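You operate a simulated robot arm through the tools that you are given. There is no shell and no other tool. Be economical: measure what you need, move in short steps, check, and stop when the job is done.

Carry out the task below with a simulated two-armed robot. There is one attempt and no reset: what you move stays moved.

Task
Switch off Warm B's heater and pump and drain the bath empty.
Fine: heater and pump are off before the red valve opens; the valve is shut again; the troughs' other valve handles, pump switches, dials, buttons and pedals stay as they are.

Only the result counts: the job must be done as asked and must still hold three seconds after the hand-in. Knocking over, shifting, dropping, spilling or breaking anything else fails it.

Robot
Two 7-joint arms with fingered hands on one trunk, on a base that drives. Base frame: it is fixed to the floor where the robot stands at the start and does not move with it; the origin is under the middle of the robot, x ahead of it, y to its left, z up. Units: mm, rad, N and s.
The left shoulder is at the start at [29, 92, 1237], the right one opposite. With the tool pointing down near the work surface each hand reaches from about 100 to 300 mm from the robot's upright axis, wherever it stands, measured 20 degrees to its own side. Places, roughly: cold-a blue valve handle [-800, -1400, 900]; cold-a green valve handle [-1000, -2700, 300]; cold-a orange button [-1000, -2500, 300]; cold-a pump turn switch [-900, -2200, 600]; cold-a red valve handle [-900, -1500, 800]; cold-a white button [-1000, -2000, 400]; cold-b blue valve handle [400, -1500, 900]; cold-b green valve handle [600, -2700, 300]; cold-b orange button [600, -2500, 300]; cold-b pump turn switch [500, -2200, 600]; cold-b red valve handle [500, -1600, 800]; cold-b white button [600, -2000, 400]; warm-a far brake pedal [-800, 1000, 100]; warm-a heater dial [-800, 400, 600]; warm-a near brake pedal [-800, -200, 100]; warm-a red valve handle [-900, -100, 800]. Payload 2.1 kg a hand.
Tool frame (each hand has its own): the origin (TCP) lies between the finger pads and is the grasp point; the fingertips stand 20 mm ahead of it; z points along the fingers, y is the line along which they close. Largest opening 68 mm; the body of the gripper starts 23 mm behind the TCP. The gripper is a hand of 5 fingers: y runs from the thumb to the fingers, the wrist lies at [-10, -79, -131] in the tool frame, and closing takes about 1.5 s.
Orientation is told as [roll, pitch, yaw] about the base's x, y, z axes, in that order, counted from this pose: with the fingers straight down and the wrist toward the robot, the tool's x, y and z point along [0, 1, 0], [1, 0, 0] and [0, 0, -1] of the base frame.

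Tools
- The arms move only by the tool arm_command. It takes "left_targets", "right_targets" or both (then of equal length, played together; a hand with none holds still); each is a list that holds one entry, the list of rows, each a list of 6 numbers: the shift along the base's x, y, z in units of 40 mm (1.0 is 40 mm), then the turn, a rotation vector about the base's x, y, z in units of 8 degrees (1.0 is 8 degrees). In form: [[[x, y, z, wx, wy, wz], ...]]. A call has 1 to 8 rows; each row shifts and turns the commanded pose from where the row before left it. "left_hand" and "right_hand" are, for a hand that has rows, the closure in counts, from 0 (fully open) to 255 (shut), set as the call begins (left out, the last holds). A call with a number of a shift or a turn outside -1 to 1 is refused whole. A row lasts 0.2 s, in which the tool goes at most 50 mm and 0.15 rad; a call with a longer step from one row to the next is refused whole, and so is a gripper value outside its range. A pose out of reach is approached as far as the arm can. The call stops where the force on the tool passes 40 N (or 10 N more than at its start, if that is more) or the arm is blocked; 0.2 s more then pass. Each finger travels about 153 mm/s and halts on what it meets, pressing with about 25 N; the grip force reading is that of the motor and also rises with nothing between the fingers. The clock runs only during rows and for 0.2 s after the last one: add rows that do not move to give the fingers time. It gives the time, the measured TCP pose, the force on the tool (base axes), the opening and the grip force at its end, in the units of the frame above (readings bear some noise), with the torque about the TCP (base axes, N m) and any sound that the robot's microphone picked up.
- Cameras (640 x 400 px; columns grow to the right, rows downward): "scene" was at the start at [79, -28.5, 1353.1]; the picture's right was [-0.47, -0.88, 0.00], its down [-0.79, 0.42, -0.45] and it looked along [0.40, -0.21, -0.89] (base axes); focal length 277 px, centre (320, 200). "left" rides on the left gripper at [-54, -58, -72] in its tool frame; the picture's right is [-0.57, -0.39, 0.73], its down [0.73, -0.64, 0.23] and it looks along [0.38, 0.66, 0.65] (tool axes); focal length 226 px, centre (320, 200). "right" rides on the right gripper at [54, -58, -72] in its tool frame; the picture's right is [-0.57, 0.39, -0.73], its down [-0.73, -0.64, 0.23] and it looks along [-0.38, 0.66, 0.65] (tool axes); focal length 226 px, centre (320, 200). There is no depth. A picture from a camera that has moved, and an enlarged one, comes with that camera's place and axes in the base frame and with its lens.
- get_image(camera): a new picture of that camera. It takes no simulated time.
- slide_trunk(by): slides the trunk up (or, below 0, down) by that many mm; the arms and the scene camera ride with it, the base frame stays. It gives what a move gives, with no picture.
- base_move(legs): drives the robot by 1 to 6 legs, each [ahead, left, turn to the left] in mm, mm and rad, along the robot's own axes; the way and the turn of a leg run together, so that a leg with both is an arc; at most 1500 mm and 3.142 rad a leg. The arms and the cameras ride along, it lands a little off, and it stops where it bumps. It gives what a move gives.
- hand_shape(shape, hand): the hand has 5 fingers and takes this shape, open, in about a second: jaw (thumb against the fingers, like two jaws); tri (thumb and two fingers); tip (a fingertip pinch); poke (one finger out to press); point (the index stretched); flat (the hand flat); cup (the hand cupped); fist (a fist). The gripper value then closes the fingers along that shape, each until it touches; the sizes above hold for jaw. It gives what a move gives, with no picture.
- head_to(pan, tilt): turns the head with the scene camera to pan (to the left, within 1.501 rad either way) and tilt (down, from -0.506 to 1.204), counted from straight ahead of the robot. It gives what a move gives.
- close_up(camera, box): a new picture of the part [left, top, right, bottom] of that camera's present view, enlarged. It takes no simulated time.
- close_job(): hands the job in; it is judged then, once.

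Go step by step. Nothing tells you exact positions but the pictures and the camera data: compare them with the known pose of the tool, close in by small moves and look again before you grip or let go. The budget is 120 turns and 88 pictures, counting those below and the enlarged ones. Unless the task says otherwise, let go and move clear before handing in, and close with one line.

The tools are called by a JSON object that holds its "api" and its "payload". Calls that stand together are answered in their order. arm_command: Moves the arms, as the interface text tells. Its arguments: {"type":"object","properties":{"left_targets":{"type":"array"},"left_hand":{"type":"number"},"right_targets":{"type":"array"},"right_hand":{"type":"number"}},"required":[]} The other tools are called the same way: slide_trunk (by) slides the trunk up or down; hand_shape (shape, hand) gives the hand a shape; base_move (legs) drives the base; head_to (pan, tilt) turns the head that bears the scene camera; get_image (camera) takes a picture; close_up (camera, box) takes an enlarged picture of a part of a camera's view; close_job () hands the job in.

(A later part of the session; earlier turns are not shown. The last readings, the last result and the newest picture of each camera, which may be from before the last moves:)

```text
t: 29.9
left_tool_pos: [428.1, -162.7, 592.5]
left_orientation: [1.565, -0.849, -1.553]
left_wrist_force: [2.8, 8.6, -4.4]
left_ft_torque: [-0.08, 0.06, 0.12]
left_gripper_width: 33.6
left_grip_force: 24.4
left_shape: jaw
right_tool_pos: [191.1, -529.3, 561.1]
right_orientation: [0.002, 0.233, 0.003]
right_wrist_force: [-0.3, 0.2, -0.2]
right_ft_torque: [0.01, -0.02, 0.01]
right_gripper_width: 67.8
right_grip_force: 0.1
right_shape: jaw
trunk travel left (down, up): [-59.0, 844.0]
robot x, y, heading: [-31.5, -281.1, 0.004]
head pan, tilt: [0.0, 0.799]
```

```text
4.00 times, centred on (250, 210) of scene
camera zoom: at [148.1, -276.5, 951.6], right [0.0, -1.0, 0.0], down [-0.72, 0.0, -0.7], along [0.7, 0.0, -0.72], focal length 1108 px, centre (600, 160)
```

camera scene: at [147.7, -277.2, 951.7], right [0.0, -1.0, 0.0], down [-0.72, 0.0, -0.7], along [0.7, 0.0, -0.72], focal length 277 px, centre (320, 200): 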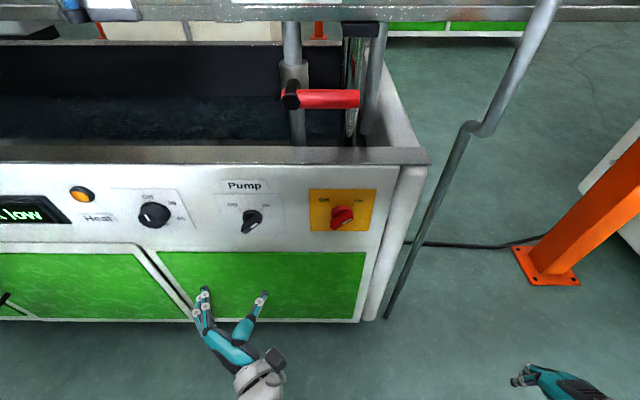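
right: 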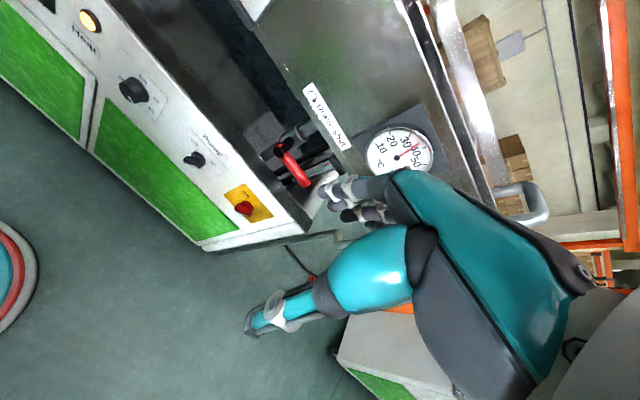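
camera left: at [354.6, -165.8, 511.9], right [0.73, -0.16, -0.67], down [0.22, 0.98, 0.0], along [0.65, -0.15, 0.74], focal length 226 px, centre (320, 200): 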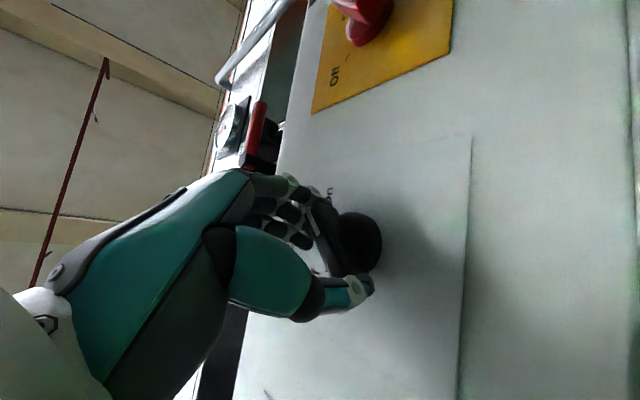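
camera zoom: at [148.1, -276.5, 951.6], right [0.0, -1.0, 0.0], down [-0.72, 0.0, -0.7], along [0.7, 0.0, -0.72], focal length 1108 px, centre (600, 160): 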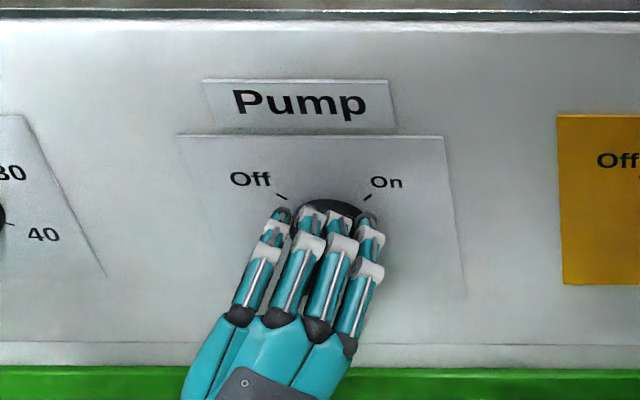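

Gripped at 34 mm across the ends. Rotating counter-clockwise now.

{"api": "arm_command", "payload": {"left_targets": [[[0, 0, 0, -1, 0, 0], [0, 0, 0, -1, 0, 0], [0, 0, 0, -1, 0, 0], [0, 0, 0, -1, 0, 0], [0, 0, 0, -1, 0, 0]]]}}

{"api": "get_image", "payload": {"camera": "left"}}

```text
t: 31.1
left_tool_pos: [428.2, -161.6, 590.1]
left_orientation: [1.105, -1.545, -1.101]
left_wrist_force: [1.0, -6.6, -9.5]
left_ft_torque: [0.07, 0.06, -0.1]
left_gripper_width: 30.7
left_grip_force: 24.7
left_shape: jaw
right_tool_pos: [191.4, -529.1, 561.1]
right_orientation: [0.004, 0.233, 0.003]
right_wrist_force: [-0.9, -0.4, -0.1]
right_ft_torque: [0.03, -0.01, 0.03]
right_gripper_width: 67.8
right_grip_force: 0.0
right_shape: jaw
trunk travel left (down, up): [-59.0, 844.0]
robot x, y, heading: [-34.4, -279.1, 0.001]
head pan, tilt: [0.0, 0.799]
```

```text
52 pictures are left
camera left: at [354.8, -215.7, 531.4], right [0.73, -0.55, -0.41], down [0.22, 0.75, -0.63], along [0.65, 0.36, 0.66], focal length 226 px, centre (320, 200)
```

left: 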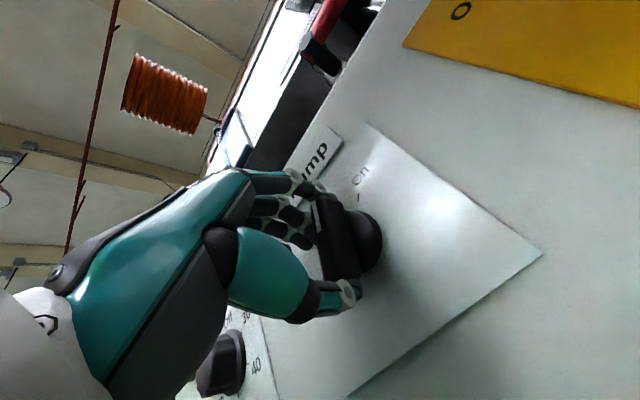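

The switch follows. I'll continue the turn to Off.

{"api": "arm_command", "payload": {"left_targets": [[[0, 0, 0, -1, 0, 0], [0, 0, 0, -1, 0, 0], [0, 0, 0, -1, 0, 0], [0, 0, 0, -1, 0, 0], [0, 0, 0, -1, 0, 0], [0, 0, 0, -1, 0, 0], [0, 0, 0, -0.7, 0, 0]]]}}

{"api": "get_image", "payload": {"camera": "left"}}

```text
t: 32.7
left_tool_pos: [428.5, -162.2, 591.0]
left_orientation: [-1.557, -0.659, 1.556]
left_wrist_force: [0.4, -15.6, -5.7]
left_ft_torque: [0.03, 0.02, -0.17]
left_gripper_width: 31.6
left_grip_force: 25.4
left_shape: jaw
right_tool_pos: [191.0, -529.7, 560.0]
right_orientation: [0.003, 0.23, 0.004]
right_wrist_force: [-0.3, 0.5, -0.4]
right_ft_torque: [-0.01, 0.02, 0.01]
right_gripper_width: 67.5
right_grip_force: 0.0
right_shape: jaw
trunk travel left (down, up): [-59.0, 844.0]
robot x, y, heading: [-32.2, -277.0, 0.001]
head pan, tilt: [0.0, 0.799]
```

```text
51 pictures are left
camera left: at [354.7, -241.9, 598.5], right [0.73, -0.66, 0.2], down [0.22, -0.06, -0.97], along [0.65, 0.75, 0.1], focal length 226 px, centre (320, 200)
```

left: 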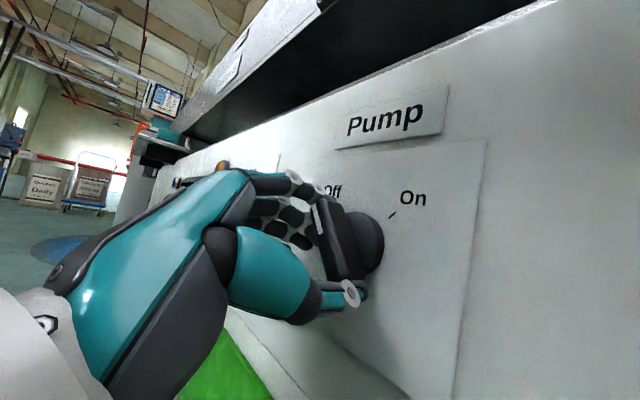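

Roll is now −52° and the bar turned along. Release, back off and check.

{"api": "arm_command", "payload": {"left_targets": [[[0, 0, 0, 0, 0, 0], [0, 0, 0, 0, 0, 0], [0, 0, 0, 0, 0, 0], [0, 0, 0, 0, 0, 0], [-0.5, 0, 0, 0, 0, 0], [-1, 0, 0, 0, 0, 0], [-1, 0, 0, 0, 0, 0]]], "left_hand": 0}}

{"api": "close_up", "payload": {"camera": "scene", "box": [70, 160, 310, 260]}}

{"api": "get_image", "payload": {"camera": "left"}}

```text
t: 34.3
left_tool_pos: [328.0, -160.8, 588.5]
left_orientation: [-1.558, -0.662, 1.557]
left_wrist_force: [0.5, 0.2, 1.2]
left_ft_torque: [-0.01, 0.01, 0.03]
left_gripper_width: 68.0
left_grip_force: 0.0
left_shape: jaw
right_tool_pos: [191.1, -528.6, 561.2]
right_orientation: [0.004, 0.231, 0.003]
right_wrist_force: [-0.3, -0.4, 0.1]
right_ft_torque: [0.0, -0.02, -0.01]
right_gripper_width: 67.5
right_grip_force: 0.1
right_shape: jaw
trunk travel left (down, up): [-59.0, 844.0]
robot x, y, heading: [-30.3, -280.5, 0.002]
head pan, tilt: [0.0, 0.799]
```

```text
2.67 times, centred on (190, 210) of scene
camera zoom: at [147.8, -277.3, 951.6], right [0.0, -1.0, 0.0], down [-0.72, 0.0, -0.7], along [0.7, 0.0, -0.72], focal length 739 px, centre (667, 173)
```

zoom: 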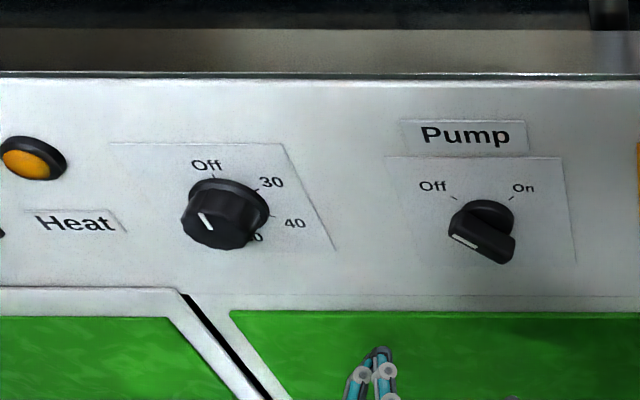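

```text
49 pictures are left
camera left: at [254.3, -240.7, 597.7], right [0.73, -0.66, 0.2], down [0.22, -0.06, -0.97], along [0.65, 0.75, 0.1], focal length 226 px, centre (320, 200)
```

left: 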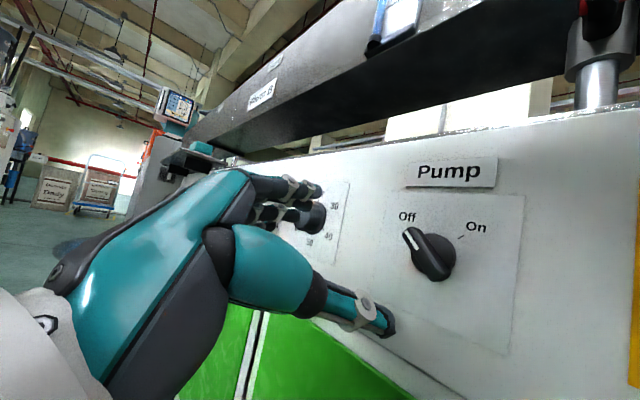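

The pump reads Off and the heater is Off with its lamp dark. The drain lever sits near [468, −240…−324, 800]. It is perpendicular to the vertical pipe (shut), and counter-clockwise (tip up) should open it. I'll raise the trunk and shift right for a closer look.

{"api": "slide_trunk", "payload": {"by": 210}}

{"api": "base_move", "payload": {"legs": [[0, -90, 0]]}}

{"api": "get_image", "payload": {"camera": "scene"}}

{"api": "get_image", "payload": {"camera": "left"}}

```text
t: 36.6
left_tool_pos: [327.9, -161.2, 801.5]
left_orientation: [-1.556, -0.661, 1.557]
left_wrist_force: [0.3, -0.2, 0.5]
left_ft_torque: [0.01, 0.0, 0.02]
left_gripper_width: 67.7
left_grip_force: 0.0
left_shape: jaw
right_tool_pos: [190.4, -528.6, 771.7]
right_orientation: [0.002, 0.232, 0.003]
right_wrist_force: [0.2, 0.1, 0.2]
right_ft_torque: [-0.01, -0.01, -0.02]
right_gripper_width: 67.9
right_grip_force: 0.1
right_shape: jaw
trunk travel left (down, up): [-269.0, 634.0]
robot x, y, heading: [-29.6, -277.1, 0.001]
head pan, tilt: [0.0, 0.799]
```

```text
t: 37.7
left_tool_pos: [327.5, -249.6, 801.3]
left_orientation: [-1.558, -0.66, 1.561]
left_wrist_force: [-0.2, 0.6, 0.1]
left_ft_torque: [-0.01, 0.04, -0.01]
left_gripper_width: 67.8
left_grip_force: 0.1
left_shape: jaw
right_tool_pos: [191.1, -618.1, 770.9]
right_orientation: [0.003, 0.229, 0.006]
right_wrist_force: [0.1, -0.5, -0.6]
right_ft_torque: [0.02, -0.03, 0.0]
right_gripper_width: 67.6
right_grip_force: 0.0
right_shape: jaw
trunk travel left (down, up): [-269.0, 634.0]
robot x, y, heading: [-27.9, -366.2, 0.004]
head pan, tilt: [0.0, 0.799]
```

```text
48 pictures are left
camera scene: at [99.8, -367.3, 1165.9], right [0.0, -1.0, 0.0], down [-0.72, 0.0, -0.7], along [0.7, 0.0, -0.72], focal length 277 px, centre (320, 200)
```

scene: 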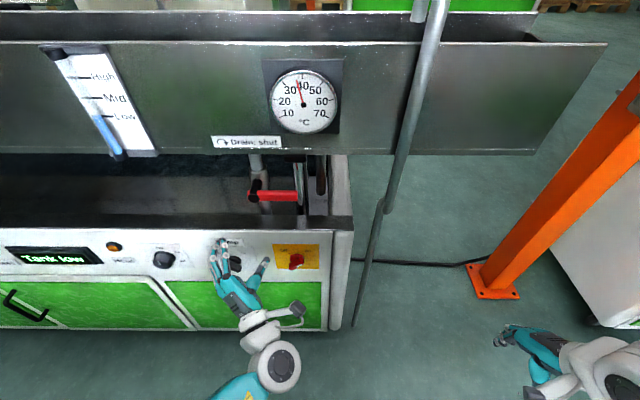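

```text
47 pictures are left
camera left: at [254.5, -330.6, 808.9], right [0.73, -0.65, 0.2], down [0.22, -0.06, -0.97], along [0.65, 0.75, 0.1], focal length 226 px, centre (320, 200)
```

left: 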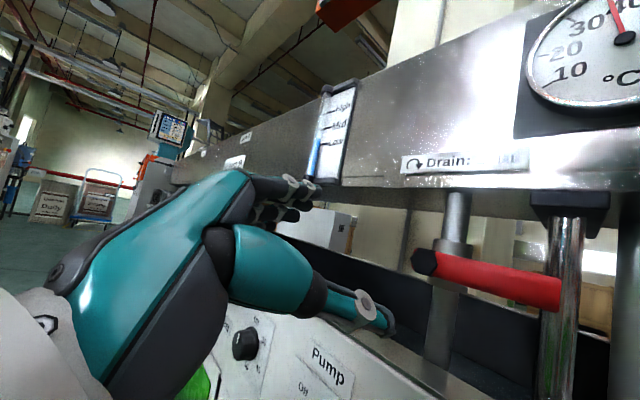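

The view is clear. The lever hangs in front of the pipe at x≈469 and z≈797, and the trough face is at x≈502. I'll roll the left hand near 0° and line up with the lever at y≈−300.

{"api": "arm_command", "payload": {"left_targets": [[[0, -0.5, 0, 1, 0, 0], [0, -0.5, 0, 1, 0, 0], [0, -0.25, -0.1, 1, 0, 0], [0, 0, 0, 1, 0, 0], [0, 0, 0, 1, 0, 0], [0, 0, 0, 1, 0, 0], [0.6, 0, 0, 1, 0, 0], [0.6, 0, 0, 0, 0, 0]]]}}

{"api": "get_image", "payload": {"camera": "left"}}

{"api": "get_image", "payload": {"camera": "scene"}}

```text
t: 39.5
left_tool_pos: [375.5, -300.4, 798.4]
left_orientation: [1.438, -1.503, -1.429]
left_wrist_force: [-0.2, 0.5, -0.7]
left_ft_torque: [0.0, 0.02, 0.0]
left_gripper_width: 67.7
left_grip_force: 0.1
left_shape: jaw
right_tool_pos: [191.5, -619.6, 771.4]
right_orientation: [0.005, 0.23, 0.005]
right_wrist_force: [-0.2, 0.5, 0.6]
right_ft_torque: [0.0, 0.0, 0.0]
right_gripper_width: 67.8
right_grip_force: 0.0
right_shape: jaw
trunk travel left (down, up): [-269.0, 634.0]
robot x, y, heading: [-31.2, -370.6, 0.003]
head pan, tilt: [0.0, 0.799]
```

```text
46 pictures are left
camera left: at [302.2, -352.2, 735.7], right [0.73, -0.53, -0.43], down [0.22, 0.78, -0.59], along [0.65, 0.34, 0.68], focal length 226 px, centre (320, 200)
```

left: 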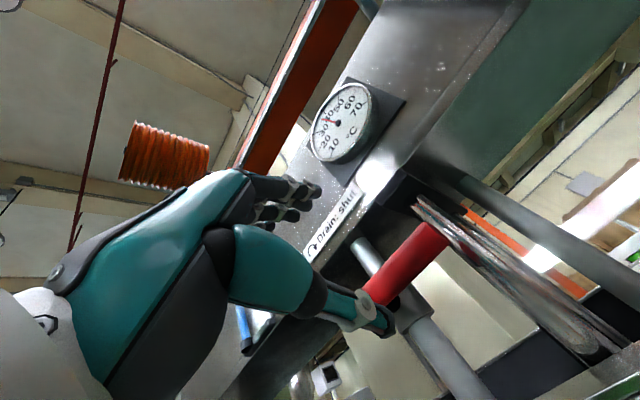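

```text
45 pictures are left
camera scene: at [99.8, -367.5, 1165.9], right [0.0, -1.0, 0.0], down [-0.72, 0.0, -0.7], along [0.7, 0.0, -0.72], focal length 277 px, centre (320, 200)
```

scene: 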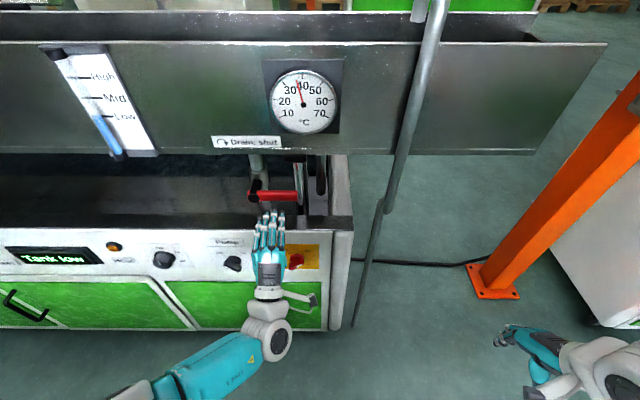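

Aligned with the lever. Advancing so the fingers go above and below it.

{"api": "arm_command", "payload": {"left_targets": [[[0.7, 0, 0, 0, 0, 0], [0.8, 0, 0, 0, 0, 0], [0.65, 0, 0, 0, 0, 0]]]}}

{"api": "get_image", "payload": {"camera": "left"}}

{"api": "close_up", "payload": {"camera": "scene", "box": [200, 130, 360, 230]}}

```text
t: 40.3
left_tool_pos: [441.4, -300.6, 808.3]
left_orientation: [1.451, -1.504, -1.442]
left_wrist_force: [0.0, 0.0, 0.2]
left_ft_torque: [-0.01, -0.01, -0.04]
left_gripper_width: 67.7
left_grip_force: 0.1
left_shape: jaw
left hand out of reach, approached as far as the arm can: row 2, 3
right_tool_pos: [191.8, -618.7, 771.4]
right_orientation: [0.003, 0.231, 0.005]
right_wrist_force: [-0.5, -0.4, -0.8]
right_ft_torque: [0.02, 0.03, 0.0]
right_gripper_width: 67.7
right_grip_force: 0.1
right_shape: jaw
trunk travel left (down, up): [-269.0, 634.0]
robot x, y, heading: [-29.3, -368.2, 0.006]
head pan, tilt: [0.0, 0.799]
```

```text
44 pictures are left
camera left: at [367.8, -352.1, 747.2], right [0.73, -0.53, -0.43], down [0.22, 0.78, -0.59], along [0.65, 0.34, 0.68], focal length 226 px, centre (320, 200)
```

left: 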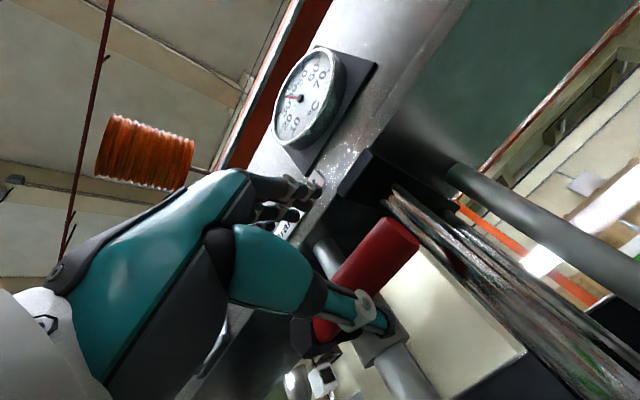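

```text
4.00 times, centred on (280, 180) of scene
camera zoom: at [99.8, -367.5, 1165.9], right [0.0, -1.0, 0.0], down [-0.72, 0.0, -0.7], along [0.7, 0.0, -0.72], focal length 1108 px, centre (480, 280)
```

zoom: 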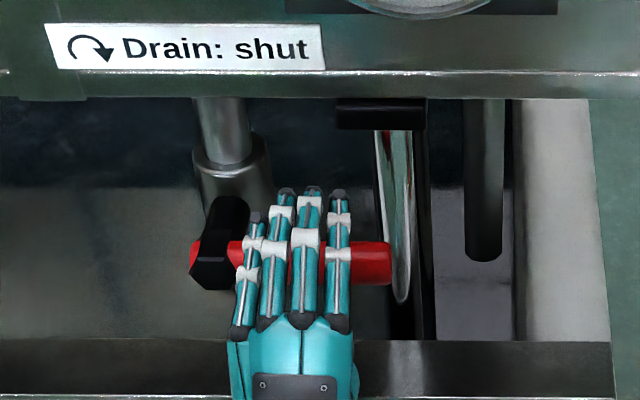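

The arm is at its limit again. I'll pull back 50 mm, then bring the base forward 60 mm.

{"api": "arm_command", "payload": {"left_targets": [[[-0.8, 0, -0.15, 0, 0, 0], [-0.8, 0, -0.1, 0, 0, 0]]]}}

{"api": "base_move", "payload": {"legs": [[65, 0, 0]]}}

```text
t: 40.9
left_tool_pos: [377.4, -300.7, 800.1]
left_orientation: [1.443, -1.504, -1.434]
left_wrist_force: [0.4, 0.8, -0.6]
left_ft_torque: [0.01, -0.03, 0.01]
left_gripper_width: 67.5
left_grip_force: 0.0
left_shape: jaw
right_tool_pos: [191.9, -620.0, 771.7]
right_orientation: [0.004, 0.23, 0.005]
right_wrist_force: [0.3, 0.8, -0.1]
right_ft_torque: [0.0, 0.01, 0.02]
right_gripper_width: 67.7
right_grip_force: 0.1
right_shape: jaw
trunk travel left (down, up): [-269.0, 634.0]
robot x, y, heading: [-33.3, -368.8, 0.004]
head pan, tilt: [0.0, 0.799]
```

```text
t: 41.9
left_tool_pos: [443.3, -298.9, 798.7]
left_orientation: [1.445, -1.503, -1.437]
left_wrist_force: [0.0, -0.4, 0.5]
left_ft_torque: [-0.01, -0.01, 0.0]
left_gripper_width: 67.9
left_grip_force: 0.1
left_shape: jaw
right_tool_pos: [256.8, -618.0, 771.1]
right_orientation: [0.002, 0.231, 0.006]
right_wrist_force: [0.3, -0.5, 0.8]
right_ft_torque: [-0.02, -0.01, 0.01]
right_gripper_width: 67.8
right_grip_force: 0.0
right_shape: jaw
trunk travel left (down, up): [-269.0, 634.0]
robot x, y, heading: [33.6, -369.7, 0.003]
head pan, tilt: [0.0, 0.799]
```

Now moving the last 20 mm and closing on the lever.

{"api": "arm_command", "payload": {"left_targets": [[[0.5, 0, 0, 0, 0, 0]]]}}

{"api": "arm_command", "payload": {"left_targets": [[[0, 0, 0, 0, 0, 0], [0, 0, 0, 0, 0, 0], [0, 0, 0, 0, 0, 0], [0, 0, 0, 0, 0, 0], [0, 0, 0, 0, 0, 0], [0, 0, 0, 0, 0, 0]]], "left_hand": 255}}

{"api": "get_image", "payload": {"camera": "left"}}

{"api": "get_image", "payload": {"camera": "scene"}}

```text
t: 42.3
left_tool_pos: [463.7, -299.4, 798.7]
left_orientation: [1.439, -1.503, -1.432]
left_wrist_force: [0.1, 0.0, -0.5]
left_ft_torque: [-0.02, 0.01, -0.02]
left_gripper_width: 67.4
left_grip_force: 0.1
left_shape: jaw
right_tool_pos: [257.5, -618.4, 770.7]
right_orientation: [0.002, 0.23, 0.006]
right_wrist_force: [-0.4, -1.0, -0.1]
right_ft_torque: [-0.01, 0.0, 0.0]
right_gripper_width: 67.6
right_grip_force: 0.0
right_shape: jaw
trunk travel left (down, up): [-269.0, 634.0]
robot x, y, heading: [34.3, -370.2, 0.005]
head pan, tilt: [0.0, 0.799]
```

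```text
t: 43.7
left_tool_pos: [464.7, -299.7, 797.7]
left_orientation: [1.423, -1.502, -1.414]
left_wrist_force: [17.1, 1.6, 1.4]
left_ft_torque: [0.12, -0.01, 0.03]
left_gripper_width: 12.9
left_grip_force: 25.1
left_shape: jaw
right_tool_pos: [258.9, -618.9, 772.0]
right_orientation: [0.003, 0.232, 0.005]
right_wrist_force: [0.1, 0.4, -0.4]
right_ft_torque: [-0.01, 0.02, 0.04]
right_gripper_width: 67.6
right_grip_force: 0.2
right_shape: jaw
trunk travel left (down, up): [-269.0, 634.0]
robot x, y, heading: [33.3, -369.6, 0.002]
head pan, tilt: [0.0, 0.799]
```

```text
42 pictures are left
camera left: at [391.3, -351.6, 736.8], right [0.73, -0.53, -0.43], down [0.22, 0.78, -0.59], along [0.65, 0.34, 0.68], focal length 226 px, centre (320, 200)
```

left: 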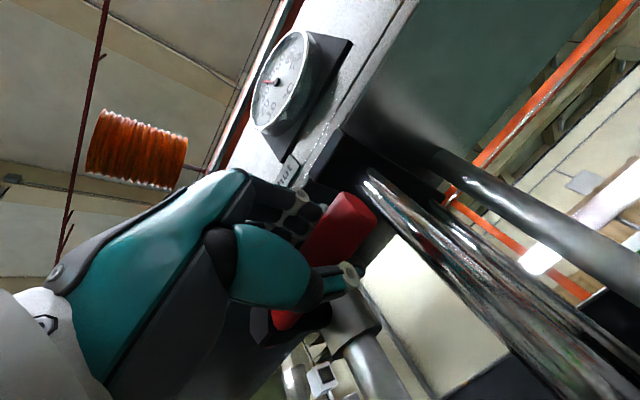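

```text
41 pictures are left
camera scene: at [167.1, -367.3, 1165.7], right [0.0, -1.0, 0.0], down [-0.72, 0.0, -0.7], along [0.7, 0.0, -0.72], focal length 277 px, centre (320, 200)
```

scene: 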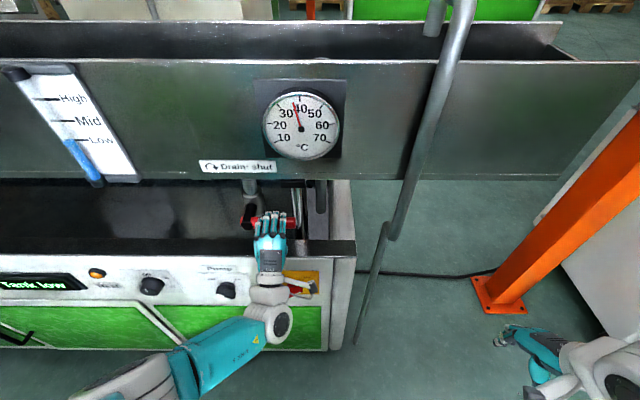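

The lever is gripped. I'll swing it up along an arc about the pivot near (y −241, z 798), half of the way first.

{"api": "arm_command", "payload": {"left_targets": [[[0, 0.015, 0.208, -0.92, 0, 0], [0, 0.044, 0.204, -0.92, 0, 0], [0, 0.073, 0.196, -0.92, 0, 0], [0, 0.1, 0.183, -0.92, 0, 0], [0, 0.125, 0.167, -0.92, 0, 0]]]}}

{"api": "get_image", "payload": {"camera": "left"}}

{"api": "close_up", "payload": {"camera": "scene", "box": [180, 140, 340, 240]}}

```text
t: 44.9
left_tool_pos: [464.7, -284.2, 834.6]
left_orientation: [-1.544, -0.993, 1.55]
left_wrist_force: [15.7, 4.8, -10.1]
left_ft_torque: [0.01, 0.08, 0.05]
left_gripper_width: 13.1
left_grip_force: 24.6
left_shape: jaw
right_tool_pos: [258.3, -618.4, 771.4]
right_orientation: [0.004, 0.233, 0.005]
right_wrist_force: [0.1, 0.6, 0.0]
right_ft_torque: [0.01, 0.0, -0.01]
right_gripper_width: 67.6
right_grip_force: 0.0
right_shape: jaw
trunk travel left (down, up): [-269.0, 634.0]
robot x, y, heading: [32.6, -374.0, 0.005]
head pan, tilt: [0.0, 0.799]
```

```text
40 pictures are left
camera left: at [391.8, -362.8, 817.4], right [0.73, -0.68, -0.03], down [0.22, 0.27, -0.94], along [0.65, 0.68, 0.34], focal length 226 px, centre (320, 200)
```

left: 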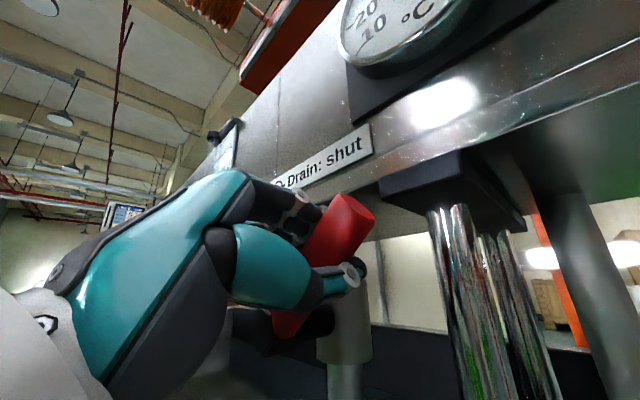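

```text
4.00 times, centred on (260, 190) of scene
camera zoom: at [167.7, -366.7, 1165.6], right [0.0, -1.0, 0.0], down [-0.72, 0.0, -0.7], along [0.7, 0.0, -0.72], focal length 1108 px, centre (560, 240)
```

zoom: 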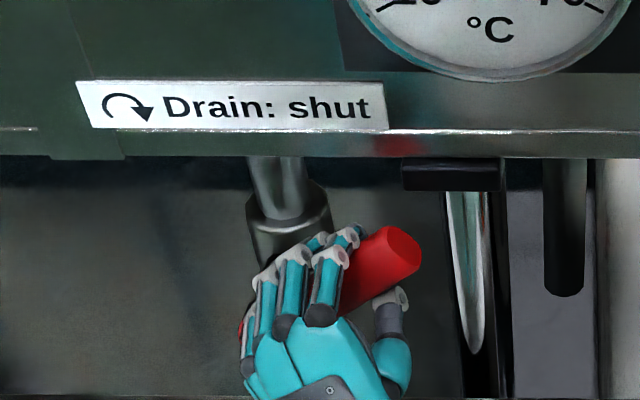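

The lever is turning with small forces. Continuing to vertical.

{"api": "arm_command", "payload": {"left_targets": [[[0, 0.147, 0.147, -0.92, 0, 0], [0, 0.167, 0.125, -0.92, 0, 0], [0, 0.183, 0.1, -0.92, 0, 0], [0, 0.196, 0.073, -0.92, 0, 0], [0, 0.204, 0.044, -0.92, 0, 0], [0, 0.208, 0.015, -0.8, 0, 0]]]}}

{"api": "get_image", "payload": {"camera": "left"}}

{"api": "get_image", "payload": {"camera": "scene"}}

```text
t: 46.3
left_tool_pos: [466.6, -243.6, 855.8]
left_orientation: [-1.558, -0.239, 1.56]
left_wrist_force: [16.9, -5.6, -23.3]
left_ft_torque: [-0.04, 0.16, -0.07]
left_gripper_width: 12.9
left_grip_force: 25.0
left_shape: jaw
right_tool_pos: [260.5, -620.2, 770.8]
right_orientation: [0.004, 0.234, 0.006]
right_wrist_force: [0.1, -0.3, -0.1]
right_ft_torque: [0.03, 0.04, 0.02]
right_gripper_width: 67.7
right_grip_force: 0.1
right_shape: jaw
trunk travel left (down, up): [-269.0, 634.0]
robot x, y, heading: [35.4, -366.1, -0.004]
head pan, tilt: [0.0, 0.799]
```

```text
38 pictures are left
camera left: at [392.7, -311.7, 896.3], right [0.73, -0.52, 0.45], down [0.21, -0.45, -0.87], along [0.65, 0.73, -0.22], focal length 226 px, centre (320, 200)
```

left: 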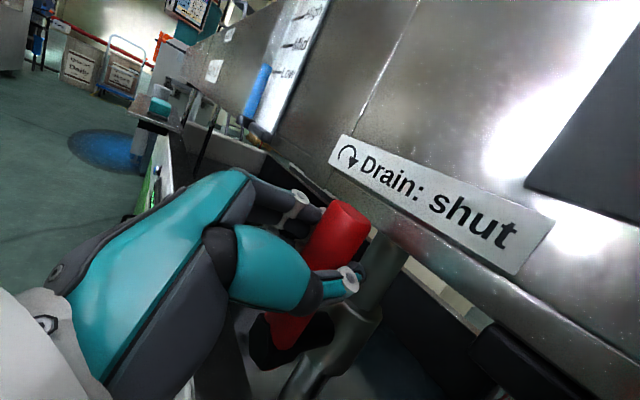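

```text
37 pictures are left
camera scene: at [168.8, -367.7, 1165.4], right [0.0, -1.0, 0.0], down [-0.72, 0.0, -0.69], along [0.69, 0.0, -0.72], focal length 277 px, centre (320, 200)
```

scene: 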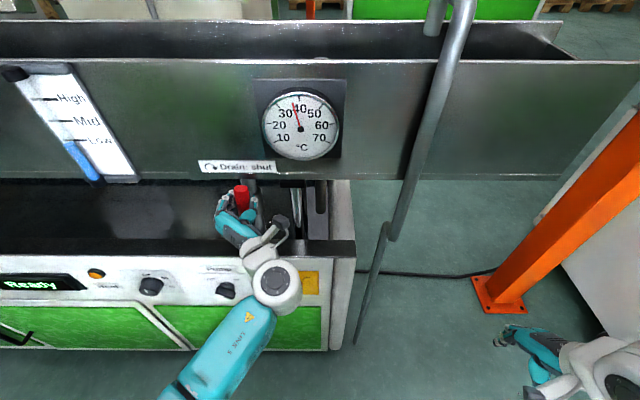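

The lever is upright and the display changed to "Ready". I'll hold the grip, let time run and watch the level float.

{"api": "close_up", "payload": {"camera": "scene", "box": [0, 50, 200, 300]}}

{"api": "arm_command", "payload": {"left_targets": [[[0, 0, 0, 0, 0, 0], [0, 0, 0, 0, 0, 0], [0, 0, 0, 0, 0, 0], [0, 0, 0, 0, 0, 0], [0, 0, 0, 0, 0, 0], [0, 0, 0, 0, 0, 0], [0, 0, 0, 0, 0, 0], [0, 0, 0, 0, 0, 0]]]}}

{"api": "arm_command", "payload": {"left_targets": [[[0, 0, 0, 0, 0, 0], [0, 0, 0, 0, 0, 0], [0, 0, 0, 0, 0, 0], [0, 0, 0, 0, 0, 0], [0, 0, 0, 0, 0, 0], [0, 0, 0, 0, 0, 0], [0, 0, 0, 0, 0, 0], [0, 0, 0, 0, 0, 0]]]}}

{"api": "close_up", "payload": {"camera": "scene", "box": [0, 50, 200, 300]}}

```text
1.60 times, centred on (100, 175) of scene
camera zoom: at [168.8, -367.7, 1165.4], right [0.0, -1.0, 0.0], down [-0.72, 0.0, -0.69], along [0.69, 0.0, -0.72], focal length 443 px, centre (672, 240)
```

zoom: 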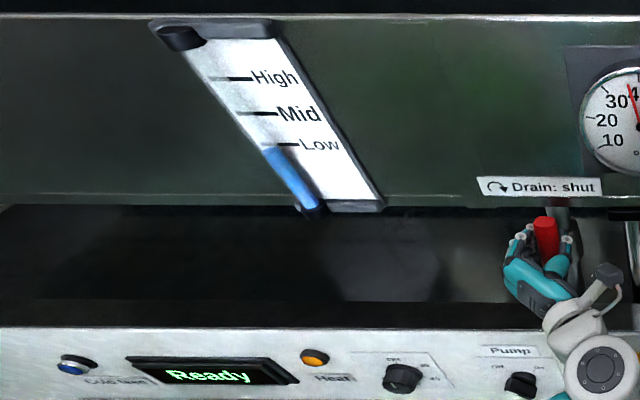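

```text
t: 48.1
left_tool_pos: [465.8, -241.9, 856.4]
left_orientation: [-1.556, -0.243, 1.561]
left_wrist_force: [17.8, -2.4, -21.8]
left_ft_torque: [-0.04, 0.16, -0.02]
left_gripper_width: 13.3
left_grip_force: 25.3
left_shape: jaw
right_tool_pos: [259.4, -619.9, 770.8]
right_orientation: [0.003, 0.234, 0.004]
right_wrist_force: [0.2, 0.2, 0.0]
right_ft_torque: [-0.02, 0.0, 0.02]
right_gripper_width: 67.5
right_grip_force: 0.0
right_shape: jaw
trunk travel left (down, up): [-269.0, 634.0]
robot x, y, heading: [32.9, -371.3, 0.004]
head pan, tilt: [0.0, 0.799]
```

```text
t: 49.9
left_tool_pos: [466.3, -241.7, 856.4]
left_orientation: [-1.558, -0.24, 1.56]
left_wrist_force: [18.5, -2.0, -22.7]
left_ft_torque: [-0.11, 0.12, -0.04]
left_gripper_width: 13.1
left_grip_force: 24.6
left_shape: jaw
right_tool_pos: [259.6, -618.3, 771.5]
right_orientation: [0.005, 0.232, 0.005]
right_wrist_force: [-0.5, 0.2, 1.1]
right_ft_torque: [-0.01, 0.02, -0.01]
right_gripper_width: 67.9
right_grip_force: 0.1
right_shape: jaw
trunk travel left (down, up): [-269.0, 634.0]
robot x, y, heading: [35.3, -371.3, 0.004]
head pan, tilt: [0.0, 0.799]
```

```text
1.60 times, centred on (100, 175) of scene
camera zoom: at [168.9, -367.2, 1165.4], right [0.0, -1.0, 0.0], down [-0.72, 0.0, -0.69], along [0.69, 0.0, -0.72], focal length 443 px, centre (672, 240)
```

zoom: 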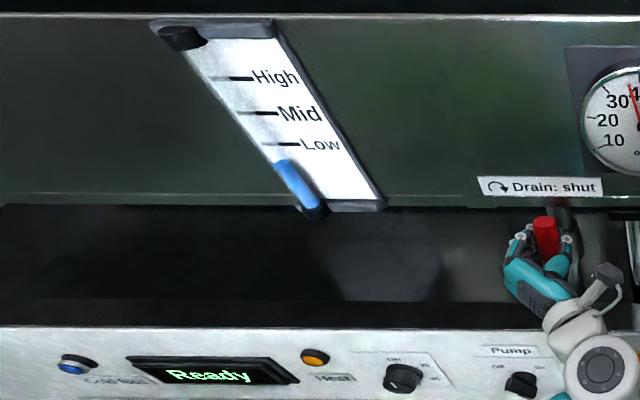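

The blue column is dropping, so it is draining. I'll keep waiting.

{"api": "arm_command", "payload": {"left_targets": [[[0, 0, 0, 0, 0, 0], [0, 0, 0, 0, 0, 0], [0, 0, 0, 0, 0, 0], [0, 0, 0, 0, 0, 0], [0, 0, 0, 0, 0, 0], [0, 0, 0, 0, 0, 0], [0, 0, 0, 0, 0, 0], [0, 0, 0, 0, 0, 0]]]}}

{"api": "arm_command", "payload": {"left_targets": [[[0, 0, 0, 0, 0, 0], [0, 0, 0, 0, 0, 0], [0, 0, 0, 0, 0, 0], [0, 0, 0, 0, 0, 0], [0, 0, 0, 0, 0, 0], [0, 0, 0, 0, 0, 0], [0, 0, 0, 0, 0, 0], [0, 0, 0, 0, 0, 0]]]}}

{"api": "arm_command", "payload": {"left_targets": [[[0, 0, 0, 0, 0, 0], [0, 0, 0, 0, 0, 0], [0, 0, 0, 0, 0, 0], [0, 0, 0, 0, 0, 0], [0, 0, 0, 0, 0, 0], [0, 0, 0, 0, 0, 0], [0, 0, 0, 0, 0, 0], [0, 0, 0, 0, 0, 0]]]}}

{"api": "arm_command", "payload": {"left_targets": [[[0, 0, 0, 0, 0, 0], [0, 0, 0, 0, 0, 0], [0, 0, 0, 0, 0, 0], [0, 0, 0, 0, 0, 0], [0, 0, 0, 0, 0, 0], [0, 0, 0, 0, 0, 0], [0, 0, 0, 0, 0, 0], [0, 0, 0, 0, 0, 0]]]}}

{"api": "arm_command", "payload": {"left_targets": [[[0, 0, 0, 0, 0, 0], [0, 0, 0, 0, 0, 0], [0, 0, 0, 0, 0, 0], [0, 0, 0, 0, 0, 0], [0, 0, 0, 0, 0, 0], [0, 0, 0, 0, 0, 0], [0, 0, 0, 0, 0, 0], [0, 0, 0, 0, 0, 0]]]}}

{"api": "close_up", "payload": {"camera": "scene", "box": [0, 50, 200, 300]}}

```text
t: 51.7
left_tool_pos: [465.8, -242.3, 857.1]
left_orientation: [-1.557, -0.243, 1.559]
left_wrist_force: [19.0, -2.6, -22.7]
left_ft_torque: [-0.1, 0.17, -0.07]
left_gripper_width: 13.3
left_grip_force: 24.8
left_shape: jaw
right_tool_pos: [258.1, -617.8, 770.5]
right_orientation: [0.003, 0.234, 0.006]
right_wrist_force: [-0.3, -0.6, 0.6]
right_ft_torque: [-0.02, 0.02, 0.0]
right_gripper_width: 67.7
right_grip_force: 0.1
right_shape: jaw
trunk travel left (down, up): [-269.0, 634.0]
robot x, y, heading: [36.4, -364.5, 0.005]
head pan, tilt: [0.0, 0.799]
```

```text
t: 53.5
left_tool_pos: [465.4, -240.7, 857.4]
left_orientation: [-1.557, -0.241, 1.559]
left_wrist_force: [17.8, -2.9, -20.3]
left_ft_torque: [-0.11, 0.13, -0.04]
left_gripper_width: 13.1
left_grip_force: 25.2
left_shape: jaw
right_tool_pos: [258.1, -618.4, 771.7]
right_orientation: [0.003, 0.233, 0.005]
right_wrist_force: [0.4, 0.1, 0.4]
right_ft_torque: [-0.03, -0.03, -0.02]
right_gripper_width: 67.6
right_grip_force: 0.1
right_shape: jaw
trunk travel left (down, up): [-269.0, 634.0]
robot x, y, heading: [31.4, -368.0, -0.002]
head pan, tilt: [0.0, 0.799]
```

```text
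t: 55.3
left_tool_pos: [466.2, -241.3, 857.3]
left_orientation: [-1.558, -0.241, 1.561]
left_wrist_force: [18.4, -1.7, -21.1]
left_ft_torque: [-0.09, 0.19, -0.1]
left_gripper_width: 13.4
left_grip_force: 25.2
left_shape: jaw
right_tool_pos: [258.8, -618.2, 769.8]
right_orientation: [0.004, 0.233, 0.005]
right_wrist_force: [-0.3, 0.1, 0.1]
right_ft_torque: [-0.01, -0.02, 0.02]
right_gripper_width: 67.8
right_grip_force: 0.1
right_shape: jaw
trunk travel left (down, up): [-269.0, 634.0]
robot x, y, heading: [39.1, -368.5, -0.001]
head pan, tilt: [0.0, 0.799]
```

```text
t: 57.1
left_tool_pos: [466.5, -240.8, 857.4]
left_orientation: [-1.557, -0.241, 1.561]
left_wrist_force: [18.5, -1.7, -20.8]
left_ft_torque: [-0.07, 0.12, -0.05]
left_gripper_width: 13.2
left_grip_force: 24.6
left_shape: jaw
right_tool_pos: [259.7, -618.2, 770.4]
right_orientation: [0.004, 0.233, 0.004]
right_wrist_force: [0.1, -0.4, 0.5]
right_ft_torque: [-0.01, 0.01, -0.01]
right_gripper_width: 67.7
right_grip_force: 0.0
right_shape: jaw
trunk travel left (down, up): [-269.0, 634.0]
robot x, y, heading: [34.5, -364.9, 0.004]
head pan, tilt: [0.0, 0.799]
```

```text
t: 58.9
left_tool_pos: [466.0, -242.3, 856.6]
left_orientation: [-1.557, -0.242, 1.559]
left_wrist_force: [18.7, -2.0, -22.1]
left_ft_torque: [-0.08, 0.14, -0.04]
left_gripper_width: 13.1
left_grip_force: 25.4
left_shape: jaw
right_tool_pos: [258.3, -618.9, 770.6]
right_orientation: [0.004, 0.234, 0.005]
right_wrist_force: [0.4, 0.4, 0.3]
right_ft_torque: [0.0, 0.03, 0.0]
right_gripper_width: 67.8
right_grip_force: 0.0
right_shape: jaw
trunk travel left (down, up): [-269.0, 634.0]
robot x, y, heading: [34.4, -368.5, 0.004]
head pan, tilt: [0.0, 0.799]
```

```text
1.60 times, centred on (100, 175) of scene
camera zoom: at [168.9, -367.2, 1165.4], right [0.0, -1.0, 0.0], down [-0.72, 0.0, -0.69], along [0.69, 0.0, -0.72], focal length 443 px, centre (672, 240)
```

zoom: 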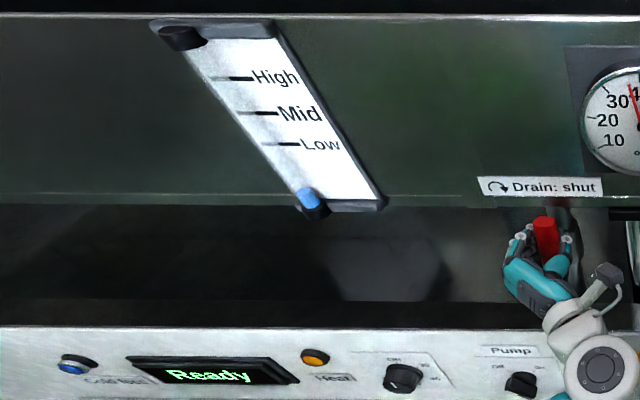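

Almost down; a bit longer.

{"api": "arm_command", "payload": {"left_targets": [[[0, 0, 0, 0, 0, 0], [0, 0, 0, 0, 0, 0], [0, 0, 0, 0, 0, 0], [0, 0, 0, 0, 0, 0], [0, 0, 0, 0, 0, 0], [0, 0, 0, 0, 0, 0], [0, 0, 0, 0, 0, 0], [0, 0, 0, 0, 0, 0]]]}}

{"api": "arm_command", "payload": {"left_targets": [[[0, 0, 0, 0, 0, 0], [0, 0, 0, 0, 0, 0], [0, 0, 0, 0, 0, 0], [0, 0, 0, 0, 0, 0], [0, 0, 0, 0, 0, 0], [0, 0, 0, 0, 0, 0], [0, 0, 0, 0, 0, 0], [0, 0, 0, 0, 0, 0]]]}}

{"api": "arm_command", "payload": {"left_targets": [[[0, 0, 0, 0, 0, 0], [0, 0, 0, 0, 0, 0], [0, 0, 0, 0, 0, 0], [0, 0, 0, 0, 0, 0], [0, 0, 0, 0, 0, 0], [0, 0, 0, 0, 0, 0], [0, 0, 0, 0, 0, 0], [0, 0, 0, 0, 0, 0]]]}}

{"api": "arm_command", "payload": {"left_targets": [[[0, 0, 0, 0, 0, 0], [0, 0, 0, 0, 0, 0], [0, 0, 0, 0, 0, 0], [0, 0, 0, 0, 0, 0], [0, 0, 0, 0, 0, 0], [0, 0, 0, 0, 0, 0], [0, 0, 0, 0, 0, 0], [0, 0, 0, 0, 0, 0]]]}}

{"api": "close_up", "payload": {"camera": "scene", "box": [0, 50, 200, 300]}}

```text
t: 60.7
left_tool_pos: [466.8, -241.5, 856.3]
left_orientation: [-1.556, -0.241, 1.56]
left_wrist_force: [18.3, -3.0, -21.7]
left_ft_torque: [-0.09, 0.11, -0.06]
left_gripper_width: 13.3
left_grip_force: 25.0
left_shape: jaw
right_tool_pos: [259.6, -618.2, 771.3]
right_orientation: [0.004, 0.235, 0.005]
right_wrist_force: [0.1, -0.4, 0.0]
right_ft_torque: [-0.01, -0.02, -0.02]
right_gripper_width: 67.9
right_grip_force: 0.0
right_shape: jaw
trunk travel left (down, up): [-269.0, 634.0]
robot x, y, heading: [35.8, -371.0, 0.002]
head pan, tilt: [0.0, 0.799]
```

```text
t: 62.5
left_tool_pos: [466.0, -241.2, 855.5]
left_orientation: [-1.558, -0.241, 1.56]
left_wrist_force: [17.8, -1.8, -20.9]
left_ft_torque: [-0.1, 0.17, -0.04]
left_gripper_width: 13.2
left_grip_force: 25.3
left_shape: jaw
right_tool_pos: [258.7, -618.1, 770.4]
right_orientation: [0.004, 0.235, 0.005]
right_wrist_force: [0.5, 0.3, -0.2]
right_ft_torque: [0.0, -0.02, 0.01]
right_gripper_width: 67.5
right_grip_force: 0.1
right_shape: jaw
trunk travel left (down, up): [-269.0, 634.0]
robot x, y, heading: [37.3, -366.1, 0.004]
head pan, tilt: [0.0, 0.799]
```

```text
t: 64.3
left_tool_pos: [466.0, -242.1, 856.3]
left_orientation: [-1.554, -0.241, 1.56]
left_wrist_force: [19.1, -3.0, -21.0]
left_ft_torque: [-0.1, 0.11, -0.07]
left_gripper_width: 13.5
left_grip_force: 25.2
left_shape: jaw
right_tool_pos: [259.9, -617.8, 770.0]
right_orientation: [0.003, 0.235, 0.007]
right_wrist_force: [-0.1, 0.1, 0.2]
right_ft_torque: [-0.02, 0.01, -0.01]
right_gripper_width: 67.6
right_grip_force: 0.1
right_shape: jaw
trunk travel left (down, up): [-269.0, 634.0]
robot x, y, heading: [35.0, -367.6, 0.001]
head pan, tilt: [0.0, 0.799]
```

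```text
t: 66.1
left_tool_pos: [465.7, -240.7, 855.9]
left_orientation: [-1.558, -0.239, 1.561]
left_wrist_force: [17.5, -1.4, -21.2]
left_ft_torque: [-0.09, 0.17, -0.05]
left_gripper_width: 13.0
left_grip_force: 24.8
left_shape: jaw
right_tool_pos: [258.8, -619.1, 770.0]
right_orientation: [0.005, 0.235, 0.004]
right_wrist_force: [1.0, -0.6, -0.1]
right_ft_torque: [-0.05, 0.02, -0.01]
right_gripper_width: 67.8
right_grip_force: 0.1
right_shape: jaw
trunk travel left (down, up): [-269.0, 634.0]
robot x, y, heading: [33.5, -368.0, 0.004]
head pan, tilt: [0.0, 0.799]
```

```text
1.60 times, centred on (100, 175) of scene
camera zoom: at [168.9, -367.2, 1165.4], right [0.0, -1.0, 0.0], down [-0.72, 0.0, -0.69], along [0.69, 0.0, -0.72], focal length 443 px, centre (672, 240)
```

zoom: 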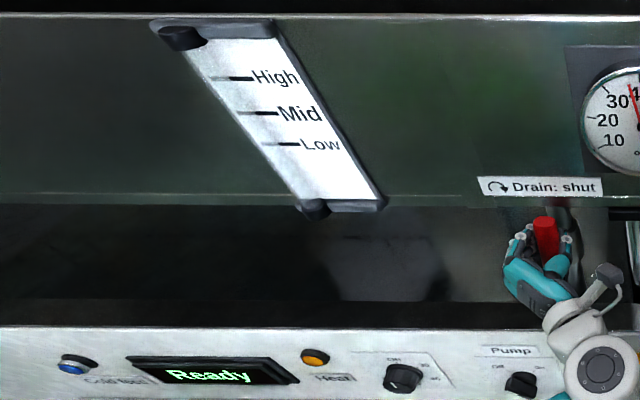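

The gauge shows empty. I'll wait a few seconds more for the residue, then swing the lever back down.

{"api": "arm_command", "payload": {"left_targets": [[[0, 0, 0, 0, 0, 0], [0, 0, 0, 0, 0, 0], [0, 0, 0, 0, 0, 0], [0, 0, 0, 0, 0, 0], [0, 0, 0, 0, 0, 0], [0, 0, 0, 0, 0, 0], [0, 0, 0, 0, 0, 0], [0, 0, 0, 0, 0, 0]]]}}

{"api": "arm_command", "payload": {"left_targets": [[[0, 0, 0, 0, 0, 0], [0, 0, 0, 0, 0, 0], [0, 0, 0, 0, 0, 0], [0, 0, 0, 0, 0, 0], [0, 0, 0, 0, 0, 0], [0, 0, 0, 0, 0, 0], [0, 0, 0, 0, 0, 0], [0, 0, 0, 0, 0, 0]]]}}

{"api": "arm_command", "payload": {"left_targets": [[[0, -0.208, -0.015, 0.8, 0, 0], [0, -0.204, -0.044, 0.92, 0, 0], [0, -0.196, -0.073, 0.92, 0, 0], [0, -0.183, -0.1, 0.92, 0, 0], [0, -0.167, -0.125, 0.92, 0, 0], [0, -0.147, -0.147, 0.92, 0, 0]]]}}

{"api": "arm_command", "payload": {"left_targets": [[[0, -0.125, -0.167, 0.92, 0, 0], [0, -0.1, -0.183, 0.92, 0, 0], [0, -0.073, -0.196, 0.92, 0, 0], [0, -0.044, -0.204, 0.92, 0, 0], [0, -0.015, -0.208, 0.92, 0, 0], [0, 0.01, -0.1, 0.4, 0, 0]]]}}

{"api": "get_image", "payload": {"camera": "scene"}}

```text
t: 67.9
left_tool_pos: [466.2, -242.1, 856.4]
left_orientation: [-1.557, -0.24, 1.56]
left_wrist_force: [18.0, -2.4, -21.0]
left_ft_torque: [-0.08, 0.14, -0.05]
left_gripper_width: 13.2
left_grip_force: 25.2
left_shape: jaw
right_tool_pos: [259.9, -618.2, 770.9]
right_orientation: [0.003, 0.234, 0.006]
right_wrist_force: [0.2, -0.7, 0.1]
right_ft_torque: [-0.01, 0.01, 0.03]
right_gripper_width: 67.8
right_grip_force: 0.2
right_shape: jaw
trunk travel left (down, up): [-269.0, 634.0]
robot x, y, heading: [38.1, -368.5, 0.003]
head pan, tilt: [0.0, 0.799]
```

```text
t: 69.7
left_tool_pos: [465.1, -242.4, 855.7]
left_orientation: [-1.557, -0.241, 1.562]
left_wrist_force: [18.7, -2.5, -20.9]
left_ft_torque: [-0.09, 0.18, -0.01]
left_gripper_width: 13.2
left_grip_force: 24.9
left_shape: jaw
right_tool_pos: [258.8, -619.2, 770.5]
right_orientation: [0.005, 0.234, 0.004]
right_wrist_force: [0.3, 0.6, -0.9]
right_ft_torque: [-0.01, -0.04, -0.01]
right_gripper_width: 67.6
right_grip_force: 0.1
right_shape: jaw
trunk travel left (down, up): [-269.0, 634.0]
robot x, y, heading: [35.2, -368.0, 0.002]
head pan, tilt: [0.0, 0.799]
```

```text
t: 71.1
left_tool_pos: [464.9, -284.9, 836.3]
left_orientation: [-1.547, -0.997, 1.552]
left_wrist_force: [24.5, 5.9, 1.8]
left_ft_torque: [0.13, -0.07, -0.01]
left_gripper_width: 12.8
left_grip_force: 25.2
left_shape: jaw
right_tool_pos: [258.4, -618.1, 771.6]
right_orientation: [0.003, 0.233, 0.005]
right_wrist_force: [-0.2, 0.1, 0.0]
right_ft_torque: [-0.03, 0.04, 0.0]
right_gripper_width: 67.8
right_grip_force: 0.0
right_shape: jaw
trunk travel left (down, up): [-269.0, 634.0]
robot x, y, heading: [34.6, -365.3, 0.002]
head pan, tilt: [0.0, 0.799]
```

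```text
t: 72.5
left_tool_pos: [465.8, -300.3, 795.5]
left_orientation: [1.494, -1.445, -1.487]
left_wrist_force: [26.1, -8.8, 11.2]
left_ft_torque: [0.23, -0.05, -0.12]
left_gripper_width: 12.3
left_grip_force: 24.6
left_shape: jaw
right_tool_pos: [260.2, -619.7, 770.1]
right_orientation: [0.005, 0.234, 0.005]
right_wrist_force: [-0.3, 0.4, 0.4]
right_ft_torque: [0.03, -0.03, 0.01]
right_gripper_width: 67.9
right_grip_force: 0.0
right_shape: jaw
trunk travel left (down, up): [-269.0, 634.0]
robot x, y, heading: [33.6, -369.4, -0.001]
head pan, tilt: [0.0, 0.799]
```

```text
32 pictures are left
camera scene: at [167.5, -368.5, 1165.7], right [0.0, -1.0, 0.0], down [-0.72, 0.0, -0.7], along [0.7, 0.0, -0.72], focal length 277 px, centre (320, 200)
```

scene: 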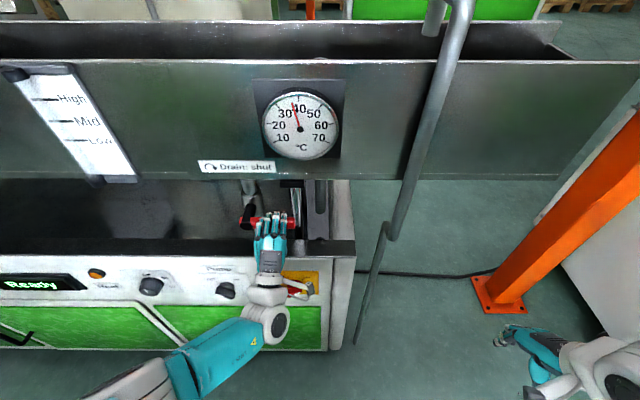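

The lever is back horizontal at its stop. I'll release, back away and verify.

{"api": "arm_command", "payload": {"left_targets": [[[0, 0, 0.05, 0, 0, 0], [0, 0, 0, 0, 0, 0], [0, 0, 0, 0, 0, 0], [0, 0, 0, 0, 0, 0], [-0.5, 0, 0, 0, 0, 0], [-1, 0, 0, 0, 0, 0], [-1, 0, 0, 0, 0, 0]]], "left_hand": 0}}

{"api": "base_move", "payload": {"legs": [[-120, 0, 0]]}}

{"api": "get_image", "payload": {"camera": "scene"}}

{"api": "get_image", "payload": {"camera": "left"}}

```text
t: 74.1
left_tool_pos: [362.5, -299.8, 798.4]
left_orientation: [1.504, -1.445, -1.496]
left_wrist_force: [-0.1, 0.2, 0.0]
left_ft_torque: [-0.02, -0.02, 0.0]
left_gripper_width: 67.8
left_grip_force: 0.0
left_shape: jaw
right_tool_pos: [255.9, -618.8, 770.6]
right_orientation: [0.004, 0.232, 0.005]
right_wrist_force: [0.6, 0.5, -0.1]
right_ft_torque: [0.04, -0.05, 0.01]
right_gripper_width: 67.5
right_grip_force: 0.0
right_shape: jaw
trunk travel left (down, up): [-269.0, 634.0]
robot x, y, heading: [35.4, -368.8, 0.003]
head pan, tilt: [0.0, 0.799]
```

```text
t: 75.3
left_tool_pos: [247.4, -300.7, 798.2]
left_orientation: [1.504, -1.449, -1.498]
left_wrist_force: [-0.1, 0.3, 0.3]
left_ft_torque: [0.03, 0.0, 0.0]
left_gripper_width: 67.7
left_grip_force: 0.0
left_shape: jaw
right_tool_pos: [138.8, -619.7, 771.0]
right_orientation: [0.003, 0.231, 0.001]
right_wrist_force: [0.8, 0.0, 0.5]
right_ft_torque: [-0.02, -0.02, -0.03]
right_gripper_width: 67.6
right_grip_force: 0.0
right_shape: jaw
trunk travel left (down, up): [-269.0, 634.0]
robot x, y, heading: [-83.4, -372.6, -0.003]
head pan, tilt: [0.0, 0.799]
```

```text
31 pictures are left
camera scene: at [47.5, -367.8, 1165.9], right [0.0, -1.0, 0.0], down [-0.72, 0.0, -0.7], along [0.7, 0.0, -0.72], focal length 277 px, centre (320, 200)
```

scene: 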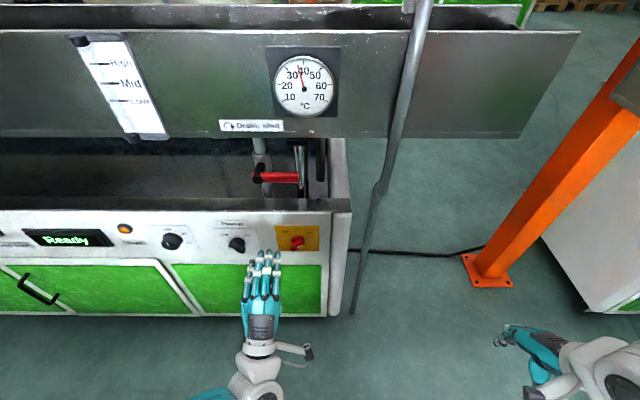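

```text
30 pictures are left
camera left: at [173.7, -348.7, 733.4], right [0.73, -0.51, -0.46], down [0.22, 0.81, -0.55], along [0.65, 0.3, 0.7], focal length 226 px, centre (320, 200)
```

left: 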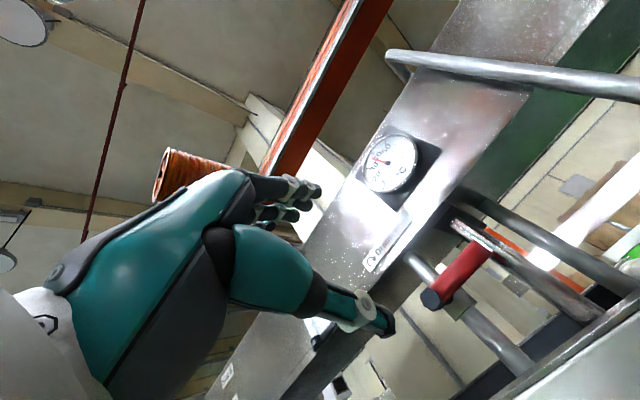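

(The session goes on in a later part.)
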